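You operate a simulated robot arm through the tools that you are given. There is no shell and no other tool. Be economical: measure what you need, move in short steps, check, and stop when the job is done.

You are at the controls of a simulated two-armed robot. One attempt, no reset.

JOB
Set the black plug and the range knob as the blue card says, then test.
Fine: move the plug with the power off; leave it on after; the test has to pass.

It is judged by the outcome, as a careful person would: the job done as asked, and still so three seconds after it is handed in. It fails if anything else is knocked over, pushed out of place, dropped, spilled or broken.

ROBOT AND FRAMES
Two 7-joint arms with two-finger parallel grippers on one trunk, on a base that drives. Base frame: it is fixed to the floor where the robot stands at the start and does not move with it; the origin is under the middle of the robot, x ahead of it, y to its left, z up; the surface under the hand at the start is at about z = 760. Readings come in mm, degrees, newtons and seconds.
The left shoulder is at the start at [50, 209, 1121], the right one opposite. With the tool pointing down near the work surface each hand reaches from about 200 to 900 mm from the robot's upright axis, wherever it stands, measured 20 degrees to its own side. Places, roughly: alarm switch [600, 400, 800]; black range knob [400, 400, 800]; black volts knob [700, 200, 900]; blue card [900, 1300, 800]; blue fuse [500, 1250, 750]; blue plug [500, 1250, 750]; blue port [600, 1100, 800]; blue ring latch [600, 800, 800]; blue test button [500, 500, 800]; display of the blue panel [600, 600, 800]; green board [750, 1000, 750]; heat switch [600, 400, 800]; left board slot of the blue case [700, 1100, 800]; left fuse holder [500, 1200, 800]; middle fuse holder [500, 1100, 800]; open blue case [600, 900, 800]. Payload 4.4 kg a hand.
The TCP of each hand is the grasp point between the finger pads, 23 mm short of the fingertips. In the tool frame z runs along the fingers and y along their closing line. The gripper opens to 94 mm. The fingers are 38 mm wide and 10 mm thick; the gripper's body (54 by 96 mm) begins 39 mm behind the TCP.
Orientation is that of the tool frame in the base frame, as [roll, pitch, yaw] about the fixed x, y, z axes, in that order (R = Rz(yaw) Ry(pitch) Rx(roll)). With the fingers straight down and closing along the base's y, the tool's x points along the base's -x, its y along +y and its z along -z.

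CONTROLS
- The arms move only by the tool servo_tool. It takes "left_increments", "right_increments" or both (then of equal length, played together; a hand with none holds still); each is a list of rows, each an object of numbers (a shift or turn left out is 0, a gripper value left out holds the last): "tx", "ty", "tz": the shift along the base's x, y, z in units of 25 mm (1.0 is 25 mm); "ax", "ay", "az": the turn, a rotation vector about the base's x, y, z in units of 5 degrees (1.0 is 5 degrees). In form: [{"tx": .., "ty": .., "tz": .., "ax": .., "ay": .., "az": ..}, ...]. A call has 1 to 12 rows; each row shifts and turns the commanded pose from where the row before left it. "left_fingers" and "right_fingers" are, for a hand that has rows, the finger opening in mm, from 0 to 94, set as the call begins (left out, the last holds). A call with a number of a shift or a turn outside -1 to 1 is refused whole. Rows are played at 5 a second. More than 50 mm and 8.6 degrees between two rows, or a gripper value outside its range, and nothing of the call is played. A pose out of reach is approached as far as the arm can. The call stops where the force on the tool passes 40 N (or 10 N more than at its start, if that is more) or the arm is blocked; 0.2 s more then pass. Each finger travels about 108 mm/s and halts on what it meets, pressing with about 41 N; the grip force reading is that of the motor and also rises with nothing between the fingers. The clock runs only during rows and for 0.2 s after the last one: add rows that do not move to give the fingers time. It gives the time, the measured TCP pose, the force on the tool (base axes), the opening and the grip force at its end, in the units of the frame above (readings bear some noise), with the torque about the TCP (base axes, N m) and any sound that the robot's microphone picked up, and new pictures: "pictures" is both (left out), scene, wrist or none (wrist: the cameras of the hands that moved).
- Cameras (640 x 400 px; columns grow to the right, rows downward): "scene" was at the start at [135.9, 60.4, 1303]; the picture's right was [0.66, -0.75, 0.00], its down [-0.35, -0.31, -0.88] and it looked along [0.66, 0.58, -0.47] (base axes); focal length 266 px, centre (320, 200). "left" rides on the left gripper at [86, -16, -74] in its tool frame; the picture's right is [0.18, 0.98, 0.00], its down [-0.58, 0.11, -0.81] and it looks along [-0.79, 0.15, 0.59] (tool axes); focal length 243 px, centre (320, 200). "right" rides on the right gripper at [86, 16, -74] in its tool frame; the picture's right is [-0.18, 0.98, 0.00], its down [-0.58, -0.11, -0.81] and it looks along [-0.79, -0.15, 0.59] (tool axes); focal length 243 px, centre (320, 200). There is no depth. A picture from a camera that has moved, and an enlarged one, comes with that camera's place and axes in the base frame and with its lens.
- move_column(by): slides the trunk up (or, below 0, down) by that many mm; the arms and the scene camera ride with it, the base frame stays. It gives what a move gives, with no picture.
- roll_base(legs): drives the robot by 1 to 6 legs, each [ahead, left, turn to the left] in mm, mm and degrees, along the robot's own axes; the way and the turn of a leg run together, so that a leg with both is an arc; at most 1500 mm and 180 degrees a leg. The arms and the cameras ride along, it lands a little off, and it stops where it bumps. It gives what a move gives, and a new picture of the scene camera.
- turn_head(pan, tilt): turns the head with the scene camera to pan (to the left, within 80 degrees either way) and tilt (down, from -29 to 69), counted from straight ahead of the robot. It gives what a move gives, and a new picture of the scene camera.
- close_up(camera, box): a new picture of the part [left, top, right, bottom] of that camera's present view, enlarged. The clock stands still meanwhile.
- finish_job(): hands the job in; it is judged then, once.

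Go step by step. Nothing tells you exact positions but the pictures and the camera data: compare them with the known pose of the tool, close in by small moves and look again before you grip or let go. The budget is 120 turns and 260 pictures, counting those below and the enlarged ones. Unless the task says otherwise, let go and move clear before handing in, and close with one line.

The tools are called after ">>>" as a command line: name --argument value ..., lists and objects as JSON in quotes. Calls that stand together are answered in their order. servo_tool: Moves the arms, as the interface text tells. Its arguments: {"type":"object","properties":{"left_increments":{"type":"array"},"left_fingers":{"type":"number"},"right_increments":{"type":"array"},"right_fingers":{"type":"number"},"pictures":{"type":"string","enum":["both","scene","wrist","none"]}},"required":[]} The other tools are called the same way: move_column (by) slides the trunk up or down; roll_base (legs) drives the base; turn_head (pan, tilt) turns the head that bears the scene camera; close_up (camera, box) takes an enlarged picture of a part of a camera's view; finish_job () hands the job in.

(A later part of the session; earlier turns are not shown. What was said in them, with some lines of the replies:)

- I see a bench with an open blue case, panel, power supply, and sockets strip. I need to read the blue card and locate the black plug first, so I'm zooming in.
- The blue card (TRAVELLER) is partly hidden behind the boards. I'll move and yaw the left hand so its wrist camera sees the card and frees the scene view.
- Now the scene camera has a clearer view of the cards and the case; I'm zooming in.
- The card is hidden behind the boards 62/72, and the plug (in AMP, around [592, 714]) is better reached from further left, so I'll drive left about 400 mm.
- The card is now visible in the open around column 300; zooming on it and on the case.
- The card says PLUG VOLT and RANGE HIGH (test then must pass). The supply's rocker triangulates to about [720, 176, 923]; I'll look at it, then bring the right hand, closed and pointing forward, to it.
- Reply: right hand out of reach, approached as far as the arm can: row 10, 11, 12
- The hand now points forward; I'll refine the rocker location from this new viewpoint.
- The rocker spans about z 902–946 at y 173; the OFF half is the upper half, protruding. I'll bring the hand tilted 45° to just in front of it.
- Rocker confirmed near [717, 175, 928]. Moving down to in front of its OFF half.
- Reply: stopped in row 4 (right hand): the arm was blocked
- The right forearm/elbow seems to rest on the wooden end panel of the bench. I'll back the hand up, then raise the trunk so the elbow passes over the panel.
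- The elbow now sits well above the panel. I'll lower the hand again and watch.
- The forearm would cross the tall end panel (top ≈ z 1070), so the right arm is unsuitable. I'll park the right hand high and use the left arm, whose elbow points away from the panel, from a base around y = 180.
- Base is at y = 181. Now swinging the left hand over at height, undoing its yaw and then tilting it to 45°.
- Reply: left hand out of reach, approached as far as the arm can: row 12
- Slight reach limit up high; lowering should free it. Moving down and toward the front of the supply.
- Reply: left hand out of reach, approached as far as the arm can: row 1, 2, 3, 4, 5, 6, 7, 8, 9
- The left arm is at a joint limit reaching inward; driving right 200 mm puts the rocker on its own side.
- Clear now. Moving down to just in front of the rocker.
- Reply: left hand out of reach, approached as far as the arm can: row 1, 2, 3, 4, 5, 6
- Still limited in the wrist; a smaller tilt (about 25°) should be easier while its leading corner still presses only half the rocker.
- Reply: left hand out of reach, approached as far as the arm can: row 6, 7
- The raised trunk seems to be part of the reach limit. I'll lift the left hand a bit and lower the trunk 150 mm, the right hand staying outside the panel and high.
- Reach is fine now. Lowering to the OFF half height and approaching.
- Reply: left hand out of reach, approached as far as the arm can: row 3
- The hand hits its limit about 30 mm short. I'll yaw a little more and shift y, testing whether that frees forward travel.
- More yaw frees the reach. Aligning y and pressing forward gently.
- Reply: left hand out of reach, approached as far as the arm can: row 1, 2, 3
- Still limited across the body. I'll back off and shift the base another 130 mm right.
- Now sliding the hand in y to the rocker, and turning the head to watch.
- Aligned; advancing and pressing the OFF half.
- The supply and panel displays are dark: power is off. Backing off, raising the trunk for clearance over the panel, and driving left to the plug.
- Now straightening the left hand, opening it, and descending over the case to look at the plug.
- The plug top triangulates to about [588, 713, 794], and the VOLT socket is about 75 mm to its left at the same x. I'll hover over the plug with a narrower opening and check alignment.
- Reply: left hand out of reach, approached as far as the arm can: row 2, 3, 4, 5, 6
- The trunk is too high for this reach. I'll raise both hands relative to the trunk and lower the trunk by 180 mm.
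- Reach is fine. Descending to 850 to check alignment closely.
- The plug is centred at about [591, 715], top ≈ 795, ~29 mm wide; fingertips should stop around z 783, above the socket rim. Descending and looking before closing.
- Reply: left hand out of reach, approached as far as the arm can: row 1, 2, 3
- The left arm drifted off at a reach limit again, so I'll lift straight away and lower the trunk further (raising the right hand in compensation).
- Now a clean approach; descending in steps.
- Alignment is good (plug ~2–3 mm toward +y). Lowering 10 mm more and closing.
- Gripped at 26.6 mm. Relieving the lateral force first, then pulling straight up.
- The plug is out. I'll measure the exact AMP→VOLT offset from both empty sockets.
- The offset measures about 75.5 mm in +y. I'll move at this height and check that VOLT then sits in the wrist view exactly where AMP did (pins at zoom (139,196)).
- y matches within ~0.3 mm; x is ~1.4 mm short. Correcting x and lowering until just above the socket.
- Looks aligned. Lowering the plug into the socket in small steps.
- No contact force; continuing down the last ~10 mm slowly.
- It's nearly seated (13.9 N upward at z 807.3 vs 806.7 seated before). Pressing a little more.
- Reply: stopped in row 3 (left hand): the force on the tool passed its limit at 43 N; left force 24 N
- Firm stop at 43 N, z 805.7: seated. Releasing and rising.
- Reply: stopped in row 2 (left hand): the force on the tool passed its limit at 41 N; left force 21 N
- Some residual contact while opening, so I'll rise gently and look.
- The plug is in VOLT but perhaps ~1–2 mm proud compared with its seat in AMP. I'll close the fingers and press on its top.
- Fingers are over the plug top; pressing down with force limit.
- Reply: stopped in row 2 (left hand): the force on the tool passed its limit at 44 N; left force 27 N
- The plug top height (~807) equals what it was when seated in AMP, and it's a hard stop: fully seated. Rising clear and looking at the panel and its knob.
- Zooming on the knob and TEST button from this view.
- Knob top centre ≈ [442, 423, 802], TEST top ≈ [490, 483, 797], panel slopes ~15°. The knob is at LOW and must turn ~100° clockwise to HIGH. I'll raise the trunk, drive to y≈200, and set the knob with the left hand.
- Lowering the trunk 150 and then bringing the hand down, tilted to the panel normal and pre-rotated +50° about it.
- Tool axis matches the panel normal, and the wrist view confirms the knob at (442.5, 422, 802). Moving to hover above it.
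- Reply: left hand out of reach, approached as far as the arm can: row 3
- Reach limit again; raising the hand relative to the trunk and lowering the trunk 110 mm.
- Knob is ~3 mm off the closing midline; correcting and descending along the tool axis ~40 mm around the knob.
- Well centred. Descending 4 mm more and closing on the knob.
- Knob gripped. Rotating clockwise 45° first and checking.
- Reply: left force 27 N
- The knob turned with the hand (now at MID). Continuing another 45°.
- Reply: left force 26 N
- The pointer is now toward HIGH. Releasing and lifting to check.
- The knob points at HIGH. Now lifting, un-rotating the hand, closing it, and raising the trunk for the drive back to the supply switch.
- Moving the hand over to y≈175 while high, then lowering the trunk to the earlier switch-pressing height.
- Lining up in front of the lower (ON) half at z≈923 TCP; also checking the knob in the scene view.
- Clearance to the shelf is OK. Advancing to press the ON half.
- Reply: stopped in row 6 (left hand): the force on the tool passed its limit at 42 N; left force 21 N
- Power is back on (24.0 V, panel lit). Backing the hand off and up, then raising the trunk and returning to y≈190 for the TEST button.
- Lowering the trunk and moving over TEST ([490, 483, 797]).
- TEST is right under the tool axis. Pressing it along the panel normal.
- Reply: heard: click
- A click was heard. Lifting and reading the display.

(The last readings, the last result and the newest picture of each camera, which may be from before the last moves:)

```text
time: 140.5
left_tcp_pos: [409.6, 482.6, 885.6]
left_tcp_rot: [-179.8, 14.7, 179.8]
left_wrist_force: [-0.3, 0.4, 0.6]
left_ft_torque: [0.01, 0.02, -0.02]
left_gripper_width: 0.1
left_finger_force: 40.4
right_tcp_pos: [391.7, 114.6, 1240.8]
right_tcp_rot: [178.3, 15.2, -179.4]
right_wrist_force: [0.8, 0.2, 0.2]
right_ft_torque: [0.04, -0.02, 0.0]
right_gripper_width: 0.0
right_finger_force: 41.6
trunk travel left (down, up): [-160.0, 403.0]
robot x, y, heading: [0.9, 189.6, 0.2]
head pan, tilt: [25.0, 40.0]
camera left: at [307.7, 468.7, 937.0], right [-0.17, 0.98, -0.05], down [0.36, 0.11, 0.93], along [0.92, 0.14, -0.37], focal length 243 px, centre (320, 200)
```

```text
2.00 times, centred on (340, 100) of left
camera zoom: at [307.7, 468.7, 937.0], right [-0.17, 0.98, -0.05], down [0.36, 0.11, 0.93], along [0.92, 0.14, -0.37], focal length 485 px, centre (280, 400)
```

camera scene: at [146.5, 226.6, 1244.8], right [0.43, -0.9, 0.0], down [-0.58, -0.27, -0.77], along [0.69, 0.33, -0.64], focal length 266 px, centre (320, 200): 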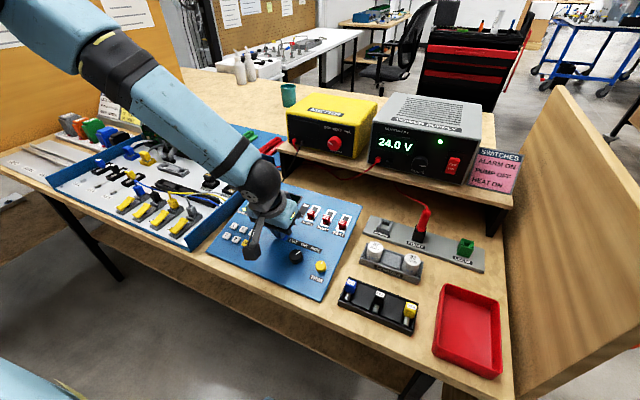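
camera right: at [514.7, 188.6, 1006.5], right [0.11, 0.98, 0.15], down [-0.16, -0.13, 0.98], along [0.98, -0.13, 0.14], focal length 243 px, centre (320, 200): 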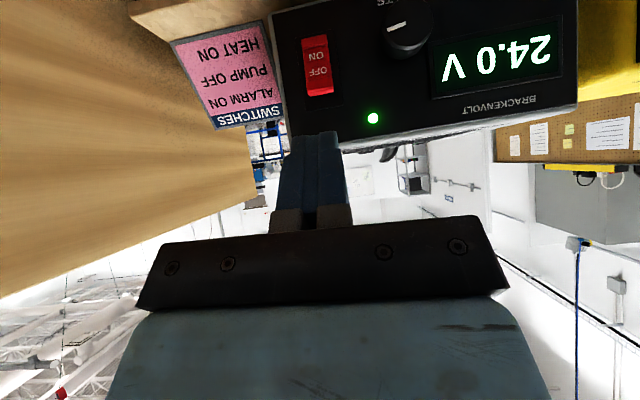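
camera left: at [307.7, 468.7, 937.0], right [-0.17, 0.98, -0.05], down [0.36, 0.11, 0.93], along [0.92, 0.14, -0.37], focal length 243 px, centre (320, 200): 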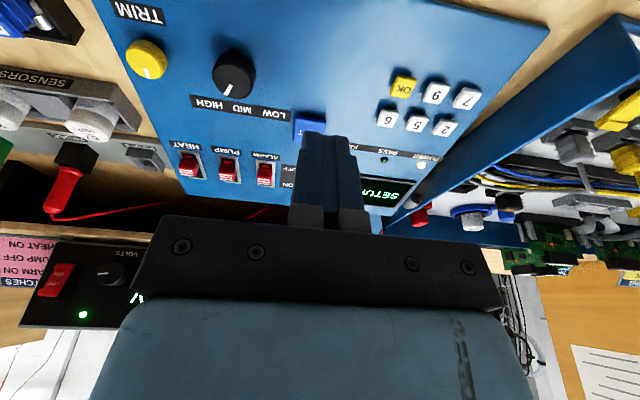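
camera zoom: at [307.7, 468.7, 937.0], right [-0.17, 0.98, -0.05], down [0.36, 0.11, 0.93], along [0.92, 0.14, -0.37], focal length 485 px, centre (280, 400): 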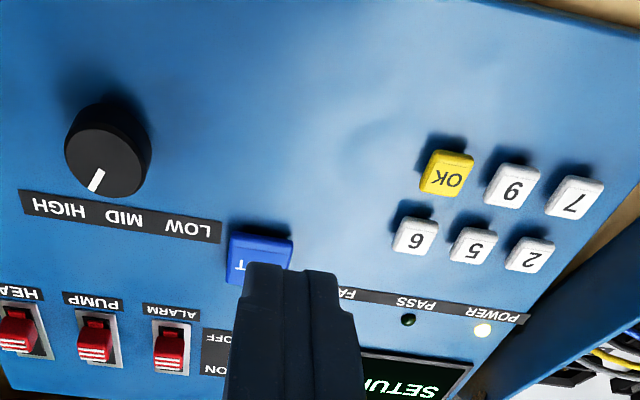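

PASS isn't lit here; moving the hand clear to read the full display.

>>> servo_tool --left_increments '[{"tz": 1, "ty": 1}, {"tz": 1, "ty": 1}, {"tz": 1, "ty": 1}, {"tz": 1, "ty": 1}, {"ty": 1}, {"ty": 1}]' --pictures "none"

>>> close_up --camera "scene" --box '[200, 170, 376, 280]'

>>> close_up --camera "scene" --box '[160, 160, 250, 220]'

```text
time: 141.9
left_tcp_pos: [413.7, 633.6, 987.2]
left_tcp_rot: [-179.8, 14.8, 179.7]
left_wrist_force: [0.0, 0.2, 0.0]
left_ft_torque: [0.0, -0.01, -0.02]
left_gripper_width: 0.0
left_finger_force: 41.0
right_tcp_pos: [392.0, 114.8, 1241.0]
right_tcp_rot: [178.4, 15.2, -179.4]
right_wrist_force: [0.1, -0.4, 0.5]
right_ft_torque: [-0.01, -0.03, -0.01]
right_gripper_width: 0.0
right_finger_force: 40.7
trunk travel left (down, up): [-160.0, 403.0]
robot x, y, heading: [3.7, 188.9, 0.0]
head pan, tilt: [25.0, 40.0]
```

```text
3.64 times, centred on (288, 225) of scene
camera zoom: at [147.1, 227.6, 1244.4], right [0.43, -0.9, 0.0], down [-0.58, -0.27, -0.77], along [0.69, 0.33, -0.64], focal length 967 px, centre (436, 109)
```

zoom: 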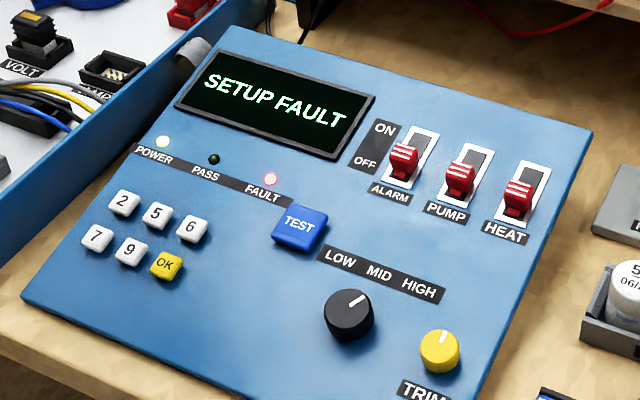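

```text
6.67 times, centred on (205, 190) of scene
camera zoom: at [147.1, 227.6, 1244.4], right [0.43, -0.9, 0.0], down [-0.58, -0.27, -0.77], along [0.69, 0.33, -0.64], focal length 1773 px, centre (1087, 267)
```

zoom: 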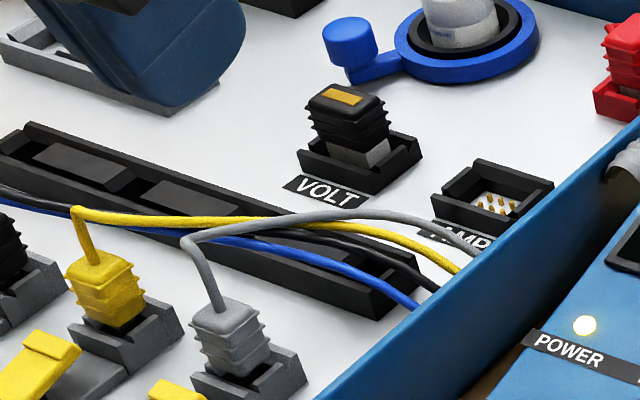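

The fault persists; the knob pointer may not be far enough to HIGH. Zooming in on it.

>>> close_up --camera "scene" --box '[272, 230, 336, 270]'

```text
10.00 times, centred on (304, 250) of scene
camera zoom: at [147.1, 227.6, 1244.4], right [0.43, -0.9, 0.0], down [-0.58, -0.27, -0.77], along [0.69, 0.33, -0.64], focal length 2660 px, centre (480, -300)
```

zoom: 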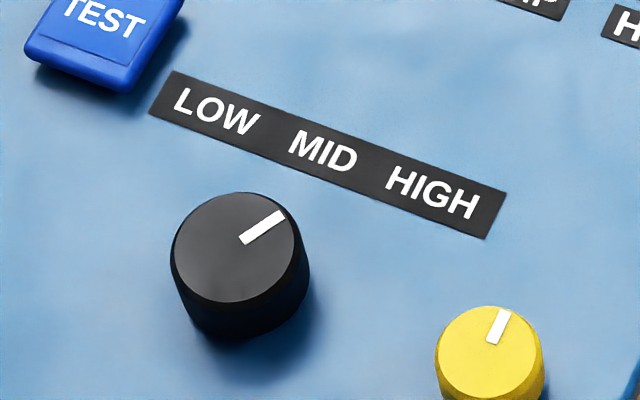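

The knob sits at about +30°, while LOW was at −60°, so HIGH must be +60°: 30° more is needed. Returning over the knob.

>>> servo_tool --left_increments '[{"ty": -1}, {"ty": -1}, {"ty": -1}, {"ty": -1}, {"ty": -1}, {"ty": -1, "tz": -1}, {"ty": -1, "tz": -1}, {"ty": -1, "tz": -1}, {"ty": -0.44, "tz": -1}, {"tx": 0.6, "tz": -1}, {"tz": -0.5}]' --left_fingers 44 --pictures "none"

>>> close_up --camera "left" --box '[220, 30, 460, 180]'

```text
time: 144.3
left_tcp_pos: [429.1, 421.7, 848.4]
left_tcp_rot: [-179.9, 14.7, 179.7]
left_wrist_force: [-1.0, 0.1, -0.1]
left_ft_torque: [0.02, 0.0, 0.01]
left_gripper_width: 44.1
left_finger_force: 0.0
right_tcp_pos: [393.7, 113.7, 1239.9]
right_tcp_rot: [178.4, 15.2, -179.4]
right_wrist_force: [0.9, 0.3, -0.1]
right_ft_torque: [0.02, -0.03, 0.0]
right_gripper_width: 0.0
right_finger_force: 41.0
trunk travel left (down, up): [-160.0, 403.0]
robot x, y, heading: [4.6, 189.5, 0.4]
head pan, tilt: [25.0, 40.0]
```

```text
2.67 times, centred on (340, 105) of left
camera zoom: at [327.2, 406.1, 899.2], right [-0.17, 0.98, -0.05], down [0.36, 0.11, 0.93], along [0.92, 0.14, -0.37], focal length 647 px, centre (267, 453)
```

zoom: 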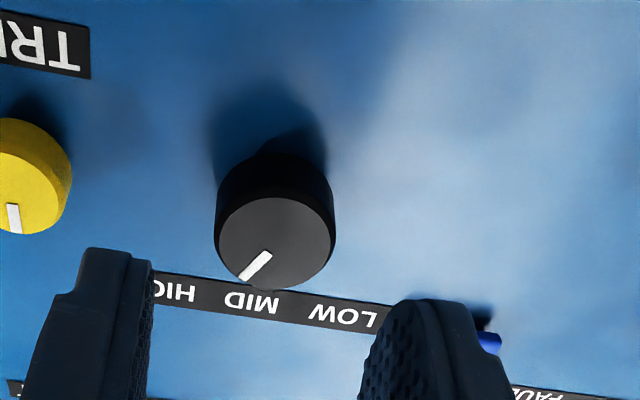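

Centred within 2 mm. Descending and gripping.

>>> servo_tool --left_increments '[{"ty": 0.06, "tx": 0.13, "tz": -0.48}, {"tx": 0.13, "tz": -0.48}, {"tx": 0.13, "tz": -0.48}, {"tx": 0.03, "tz": -0.1}]' --pictures "none"

>>> servo_tool --left_increments '[{}, {}, {}]' --left_fingers 10 --pictures "none"

>>> close_up --camera "left" --box '[220, 50, 460, 200]'

```text
time: 145.3
left_tcp_pos: [437.4, 424.8, 809.5]
left_tcp_rot: [-179.9, 14.9, 179.8]
left_wrist_force: [0.4, -0.7, 0.3]
left_ft_torque: [0.02, -0.02, -0.03]
left_gripper_width: 43.6
left_finger_force: 0.0
right_tcp_pos: [392.7, 114.2, 1241.2]
right_tcp_rot: [178.3, 15.1, -179.4]
right_wrist_force: [0.6, -0.3, -0.1]
right_ft_torque: [0.01, -0.01, 0.01]
right_gripper_width: 0.0
right_finger_force: 41.2
trunk travel left (down, up): [-160.0, 403.0]
robot x, y, heading: [3.5, 192.0, 0.2]
head pan, tilt: [25.0, 40.0]
```

```text
time: 146.1
left_tcp_pos: [436.8, 423.2, 810.1]
left_tcp_rot: [-179.7, 14.6, 179.7]
left_wrist_force: [-2.1, -11.6, -5.5]
left_ft_torque: [-0.3, -0.55, -0.14]
left_gripper_width: 27.1
left_finger_force: 45.2
right_tcp_pos: [392.5, 113.5, 1239.7]
right_tcp_rot: [178.4, 15.3, -179.4]
right_wrist_force: [-0.6, 0.1, 0.4]
right_ft_torque: [0.0, -0.02, -0.01]
right_gripper_width: 0.0
right_finger_force: 41.3
trunk travel left (down, up): [-160.0, 403.0]
robot x, y, heading: [2.1, 188.6, 0.2]
head pan, tilt: [25.0, 40.0]
```

```text
2.67 times, centred on (340, 125) of left
camera zoom: at [335.5, 408.4, 861.4], right [-0.17, 0.98, -0.05], down [0.36, 0.11, 0.93], along [0.92, 0.14, -0.37], focal length 647 px, centre (267, 400)
```

zoom: 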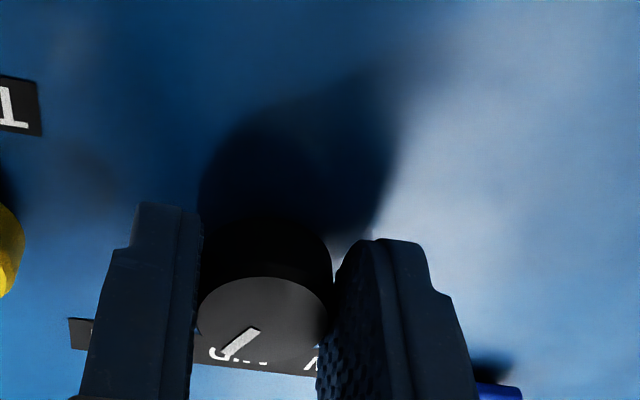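

Gripped; rotating another 30° clockwise.

>>> servo_tool --left_increments '[{"ax": 0.266, "az": -0.964}, {"ax": 0.266, "az": -0.964}, {"ax": 0.266, "az": -0.964}, {"ax": 0.266, "az": -0.964}, {"ax": 0.266, "az": -0.964}, {"ax": 0.266, "az": -0.964}, {}]' --pictures "none"

>>> servo_tool --left_increments '[{}, {}, {"tx": -0.27, "tz": 0.96}, {"tx": -0.27, "tz": 0.96}, {"tx": -0.27, "tz": 0.96}, {"tz": 1}, {"tz": 1, "ty": 1}, {"ty": 1}, {"ty": 1}, {"ty": 1}]' --left_fingers 44 --pictures "none"

>>> close_up --camera "scene" --box '[272, 230, 336, 270]'

```text
time: 147.7
left_tcp_pos: [439.2, 423.7, 809.8]
left_tcp_rot: [172.2, 12.7, 149.0]
left_wrist_force: [-1.7, 10.5, 10.3]
left_ft_torque: [-0.13, -0.66, 0.02]
left_gripper_width: 26.9
left_finger_force: 45.1
right_tcp_pos: [390.5, 115.1, 1241.3]
right_tcp_rot: [178.4, 15.3, -179.3]
right_wrist_force: [0.5, -0.4, 0.2]
right_ft_torque: [-0.02, 0.03, 0.03]
right_gripper_width: 0.0
right_finger_force: 40.7
trunk travel left (down, up): [-160.0, 403.0]
robot x, y, heading: [2.1, 190.2, 0.3]
head pan, tilt: [25.0, 40.0]
```

```text
time: 149.9
left_tcp_pos: [417.0, 525.6, 931.7]
left_tcp_rot: [172.5, 12.7, 148.9]
left_wrist_force: [-0.1, 0.1, 1.0]
left_ft_torque: [-0.02, 0.0, 0.02]
left_gripper_width: 44.2
left_finger_force: 0.0
right_tcp_pos: [391.6, 114.4, 1240.9]
right_tcp_rot: [178.4, 15.1, -179.4]
right_wrist_force: [-0.4, 0.4, -0.7]
right_ft_torque: [0.03, 0.0, -0.01]
right_gripper_width: 0.0
right_finger_force: 41.3
trunk travel left (down, up): [-160.0, 403.0]
robot x, y, heading: [4.2, 190.8, 0.2]
head pan, tilt: [25.0, 40.0]
```

```text
10.00 times, centred on (304, 250) of scene
camera zoom: at [147.1, 227.8, 1244.4], right [0.43, -0.9, 0.0], down [-0.58, -0.27, -0.77], along [0.69, 0.33, -0.64], focal length 2660 px, centre (480, -300)
```

zoom: 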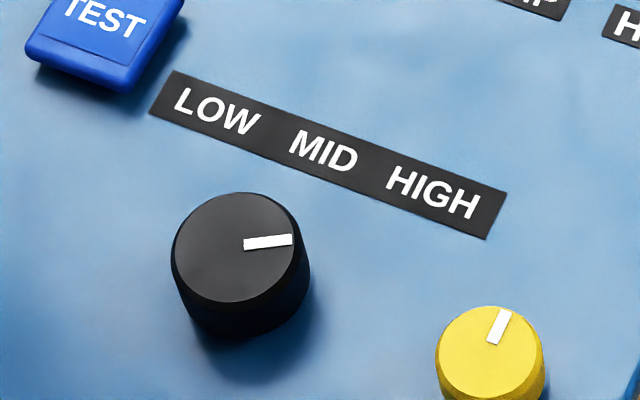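

The knob is now at about +61°, mirroring LOW. Going back to press TEST.

>>> servo_tool --left_increments '[{"ax": -0.266, "az": 0.964, "tx": 0.5}, {"ax": -0.266, "az": 0.964, "tx": 0.5}, {"ax": -0.266, "az": 0.964, "tx": 0.5}, {"ax": -0.266, "az": 0.964, "tx": 0.5, "ty": -0.8}, {"ax": -0.266, "az": 0.964, "tx": 0.3, "ty": -0.9}, {"ax": -0.266, "az": 0.964, "tz": -1}, {"tz": -1}, {"tz": -0.8}]' --left_fingers 0 --pictures "none"

>>> close_up --camera "left" --box '[220, 30, 460, 180]'

```text
time: 151.7
left_tcp_pos: [474.2, 482.6, 860.8]
left_tcp_rot: [-179.8, 14.7, 179.9]
left_wrist_force: [0.7, 0.4, -0.7]
left_ft_torque: [-0.02, -0.01, -0.03]
left_gripper_width: 0.0
left_finger_force: 40.7
right_tcp_pos: [393.8, 114.9, 1240.0]
right_tcp_rot: [178.3, 15.3, -179.5]
right_wrist_force: [-0.3, -0.6, -0.1]
right_ft_torque: [-0.01, 0.01, -0.03]
right_gripper_width: 0.1
right_finger_force: 41.0
trunk travel left (down, up): [-160.0, 403.0]
robot x, y, heading: [3.2, 189.7, 0.0]
head pan, tilt: [25.0, 40.0]
```

```text
2.67 times, centred on (340, 105) of left
camera zoom: at [371.7, 466.6, 911.6], right [-0.17, 0.98, -0.05], down [0.36, 0.11, 0.93], along [0.92, 0.14, -0.37], focal length 647 px, centre (267, 453)
```

zoom: 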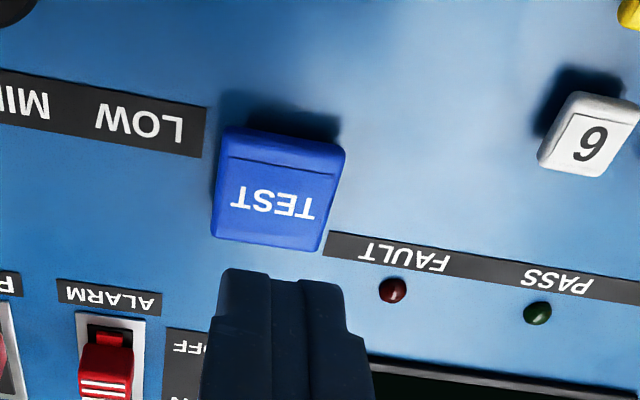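

The FAULT light has gone out now. Pressing TEST.

>>> servo_tool --left_increments '[{"tx": 0.13, "tz": -0.48}, {"tx": 0.13, "tz": -0.48}, {"tx": 0.12, "tz": -0.46}, {"tx": 0.04, "tz": -0.15}, {"tx": 0.04, "tz": -0.15}, {"tx": 0.04, "tz": -0.15}, {}]' --pictures "wrist"

>>> servo_tool --left_increments '[{"tx": -0.13, "tz": 0.48}, {"tx": -0.2, "tz": 0.8}, {"tx": -0.6, "tz": 1}, {"tx": -1, "tz": 1}, {"tx": -1, "tz": 1, "ty": 1}, {"ty": 1, "tz": 1}, {"ty": 1}, {"ty": 1}, {"ty": 1}]' --pictures "none"

>>> close_up --camera "scene" --box '[200, 170, 376, 280]'

```text
time: 153.3
left_tcp_pos: [486.8, 480.3, 816.8]
left_tcp_rot: [-179.8, 14.8, 179.8]
left_wrist_force: [-2.4, -0.1, 8.5]
left_ft_torque: [0.03, 0.17, -0.03]
left_gripper_width: 0.2
left_finger_force: 41.0
right_tcp_pos: [391.1, 113.4, 1240.9]
right_tcp_rot: [178.4, 15.2, -179.5]
right_wrist_force: [-0.9, 0.7, 0.1]
right_ft_torque: [-0.02, -0.02, 0.0]
right_gripper_width: 0.2
right_finger_force: 41.3
trunk travel left (down, up): [-160.0, 403.0]
robot x, y, heading: [3.6, 188.6, 0.0]
head pan, tilt: [25.0, 40.0]
heard: click
camera left: at [384.8, 465.5, 867.6], right [-0.17, 0.98, -0.05], down [0.36, 0.11, 0.93], along [0.92, 0.14, -0.37], focal length 243 px, centre (320, 200)
```

left: 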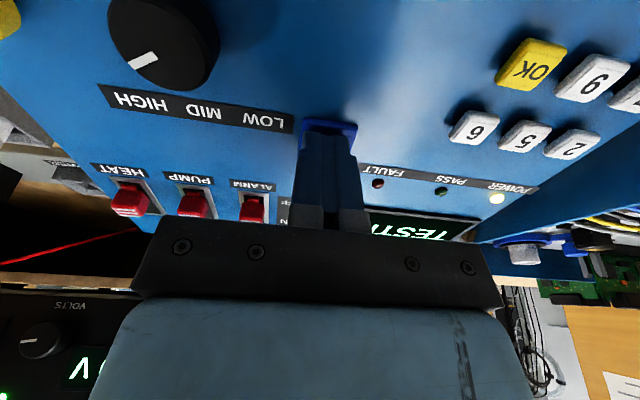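

```text
time: 155.3
left_tcp_pos: [412.1, 606.5, 945.4]
left_tcp_rot: [-179.7, 14.9, 179.9]
left_wrist_force: [-0.5, 1.2, 1.2]
left_ft_torque: [-0.01, 0.04, 0.01]
left_gripper_width: 0.0
left_finger_force: 41.4
right_tcp_pos: [391.9, 115.2, 1241.3]
right_tcp_rot: [178.4, 15.2, -179.5]
right_wrist_force: [0.1, -0.3, 0.2]
right_ft_torque: [-0.01, 0.0, 0.01]
right_gripper_width: 0.0
right_finger_force: 40.5
trunk travel left (down, up): [-160.0, 403.0]
robot x, y, heading: [1.2, 188.9, 0.2]
head pan, tilt: [25.0, 40.0]
```

```text
3.64 times, centred on (288, 225) of scene
camera zoom: at [147.2, 227.7, 1244.4], right [0.43, -0.9, 0.0], down [-0.58, -0.27, -0.77], along [0.69, 0.33, -0.64], focal length 967 px, centre (436, 109)
```

zoom: 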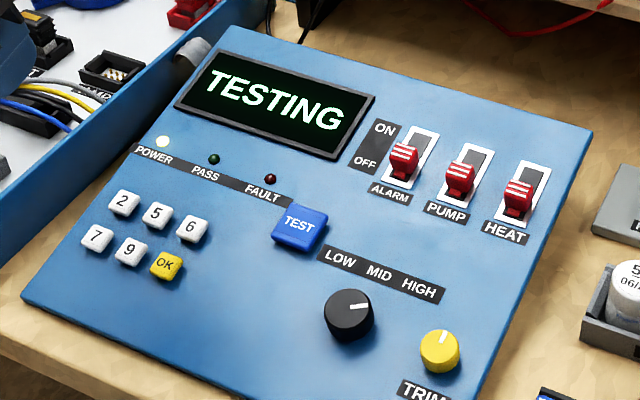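

The display says TESTING. Waiting a few seconds with the hand rising clear.

>>> servo_tool --left_increments '[{"tz": 1}, {"tz": 1}, {}, {}, {}, {}, {}, {}, {}, {}, {}, {}]' --pictures "none"

>>> servo_tool --left_increments '[{}, {}, {}, {}, {}, {}, {}, {}, {}, {}, {}, {}]' --pictures "scene"

>>> close_up --camera "scene" --box '[160, 130, 480, 330]'

```text
time: 157.9
left_tcp_pos: [412.9, 605.6, 996.4]
left_tcp_rot: [-179.8, 14.7, 179.8]
left_wrist_force: [-0.2, 0.9, -0.2]
left_ft_torque: [0.02, 0.02, -0.03]
left_gripper_width: 0.0
left_finger_force: 41.3
right_tcp_pos: [392.8, 113.8, 1238.8]
right_tcp_rot: [178.4, 15.2, -179.4]
right_wrist_force: [-0.3, -0.2, -0.8]
right_ft_torque: [-0.02, -0.02, -0.01]
right_gripper_width: 0.0
right_finger_force: 41.2
trunk travel left (down, up): [-160.0, 403.0]
robot x, y, heading: [3.1, 188.0, 0.1]
head pan, tilt: [25.0, 40.0]
```

```text
time: 160.5
left_tcp_pos: [412.0, 607.3, 996.3]
left_tcp_rot: [-179.8, 14.9, 179.8]
left_wrist_force: [0.6, 0.1, -0.4]
left_ft_torque: [-0.03, -0.02, 0.0]
left_gripper_width: 0.0
left_finger_force: 40.2
right_tcp_pos: [392.3, 114.0, 1240.2]
right_tcp_rot: [178.4, 15.2, -179.4]
right_wrist_force: [0.4, 0.4, -0.3]
right_ft_torque: [-0.05, -0.02, -0.01]
right_gripper_width: 0.3
right_finger_force: 40.6
trunk travel left (down, up): [-160.0, 403.0]
robot x, y, heading: [6.5, 189.0, 0.2]
head pan, tilt: [25.0, 40.0]
camera scene: at [147.5, 226.9, 1244.4], right [0.43, -0.9, 0.0], down [-0.58, -0.27, -0.77], along [0.69, 0.33, -0.64], focal length 266 px, centre (320, 200)
```

scene: 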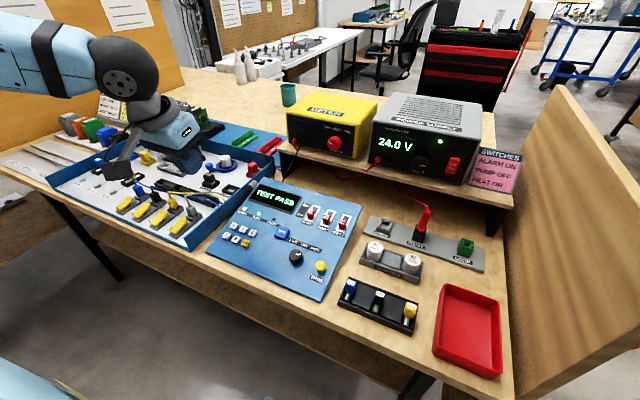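

```text
2.00 times, centred on (320, 230) of scene
camera zoom: at [147.5, 226.9, 1244.4], right [0.43, -0.9, 0.0], down [-0.58, -0.27, -0.77], along [0.69, 0.33, -0.64], focal length 532 px, centre (320, 140)
```

zoom: 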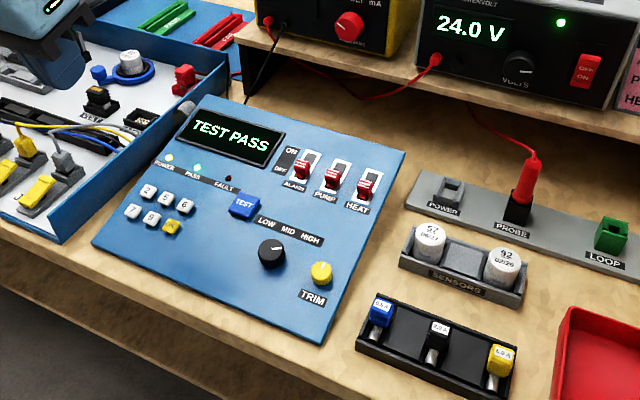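

The display reads TEST PASS with the power on, the hands are clear, and nothing else has been disturbed. Handing in.

>>> finish_job

```text
The job is handed in.
```

The black plug is in VOLT (moved with the power off), the range knob is at HIGH, the power is back on, and the display reads TEST PASS. An earlier press of TEST still showed SETUP FAULT because the knob wasn't yet fully at HIGH.
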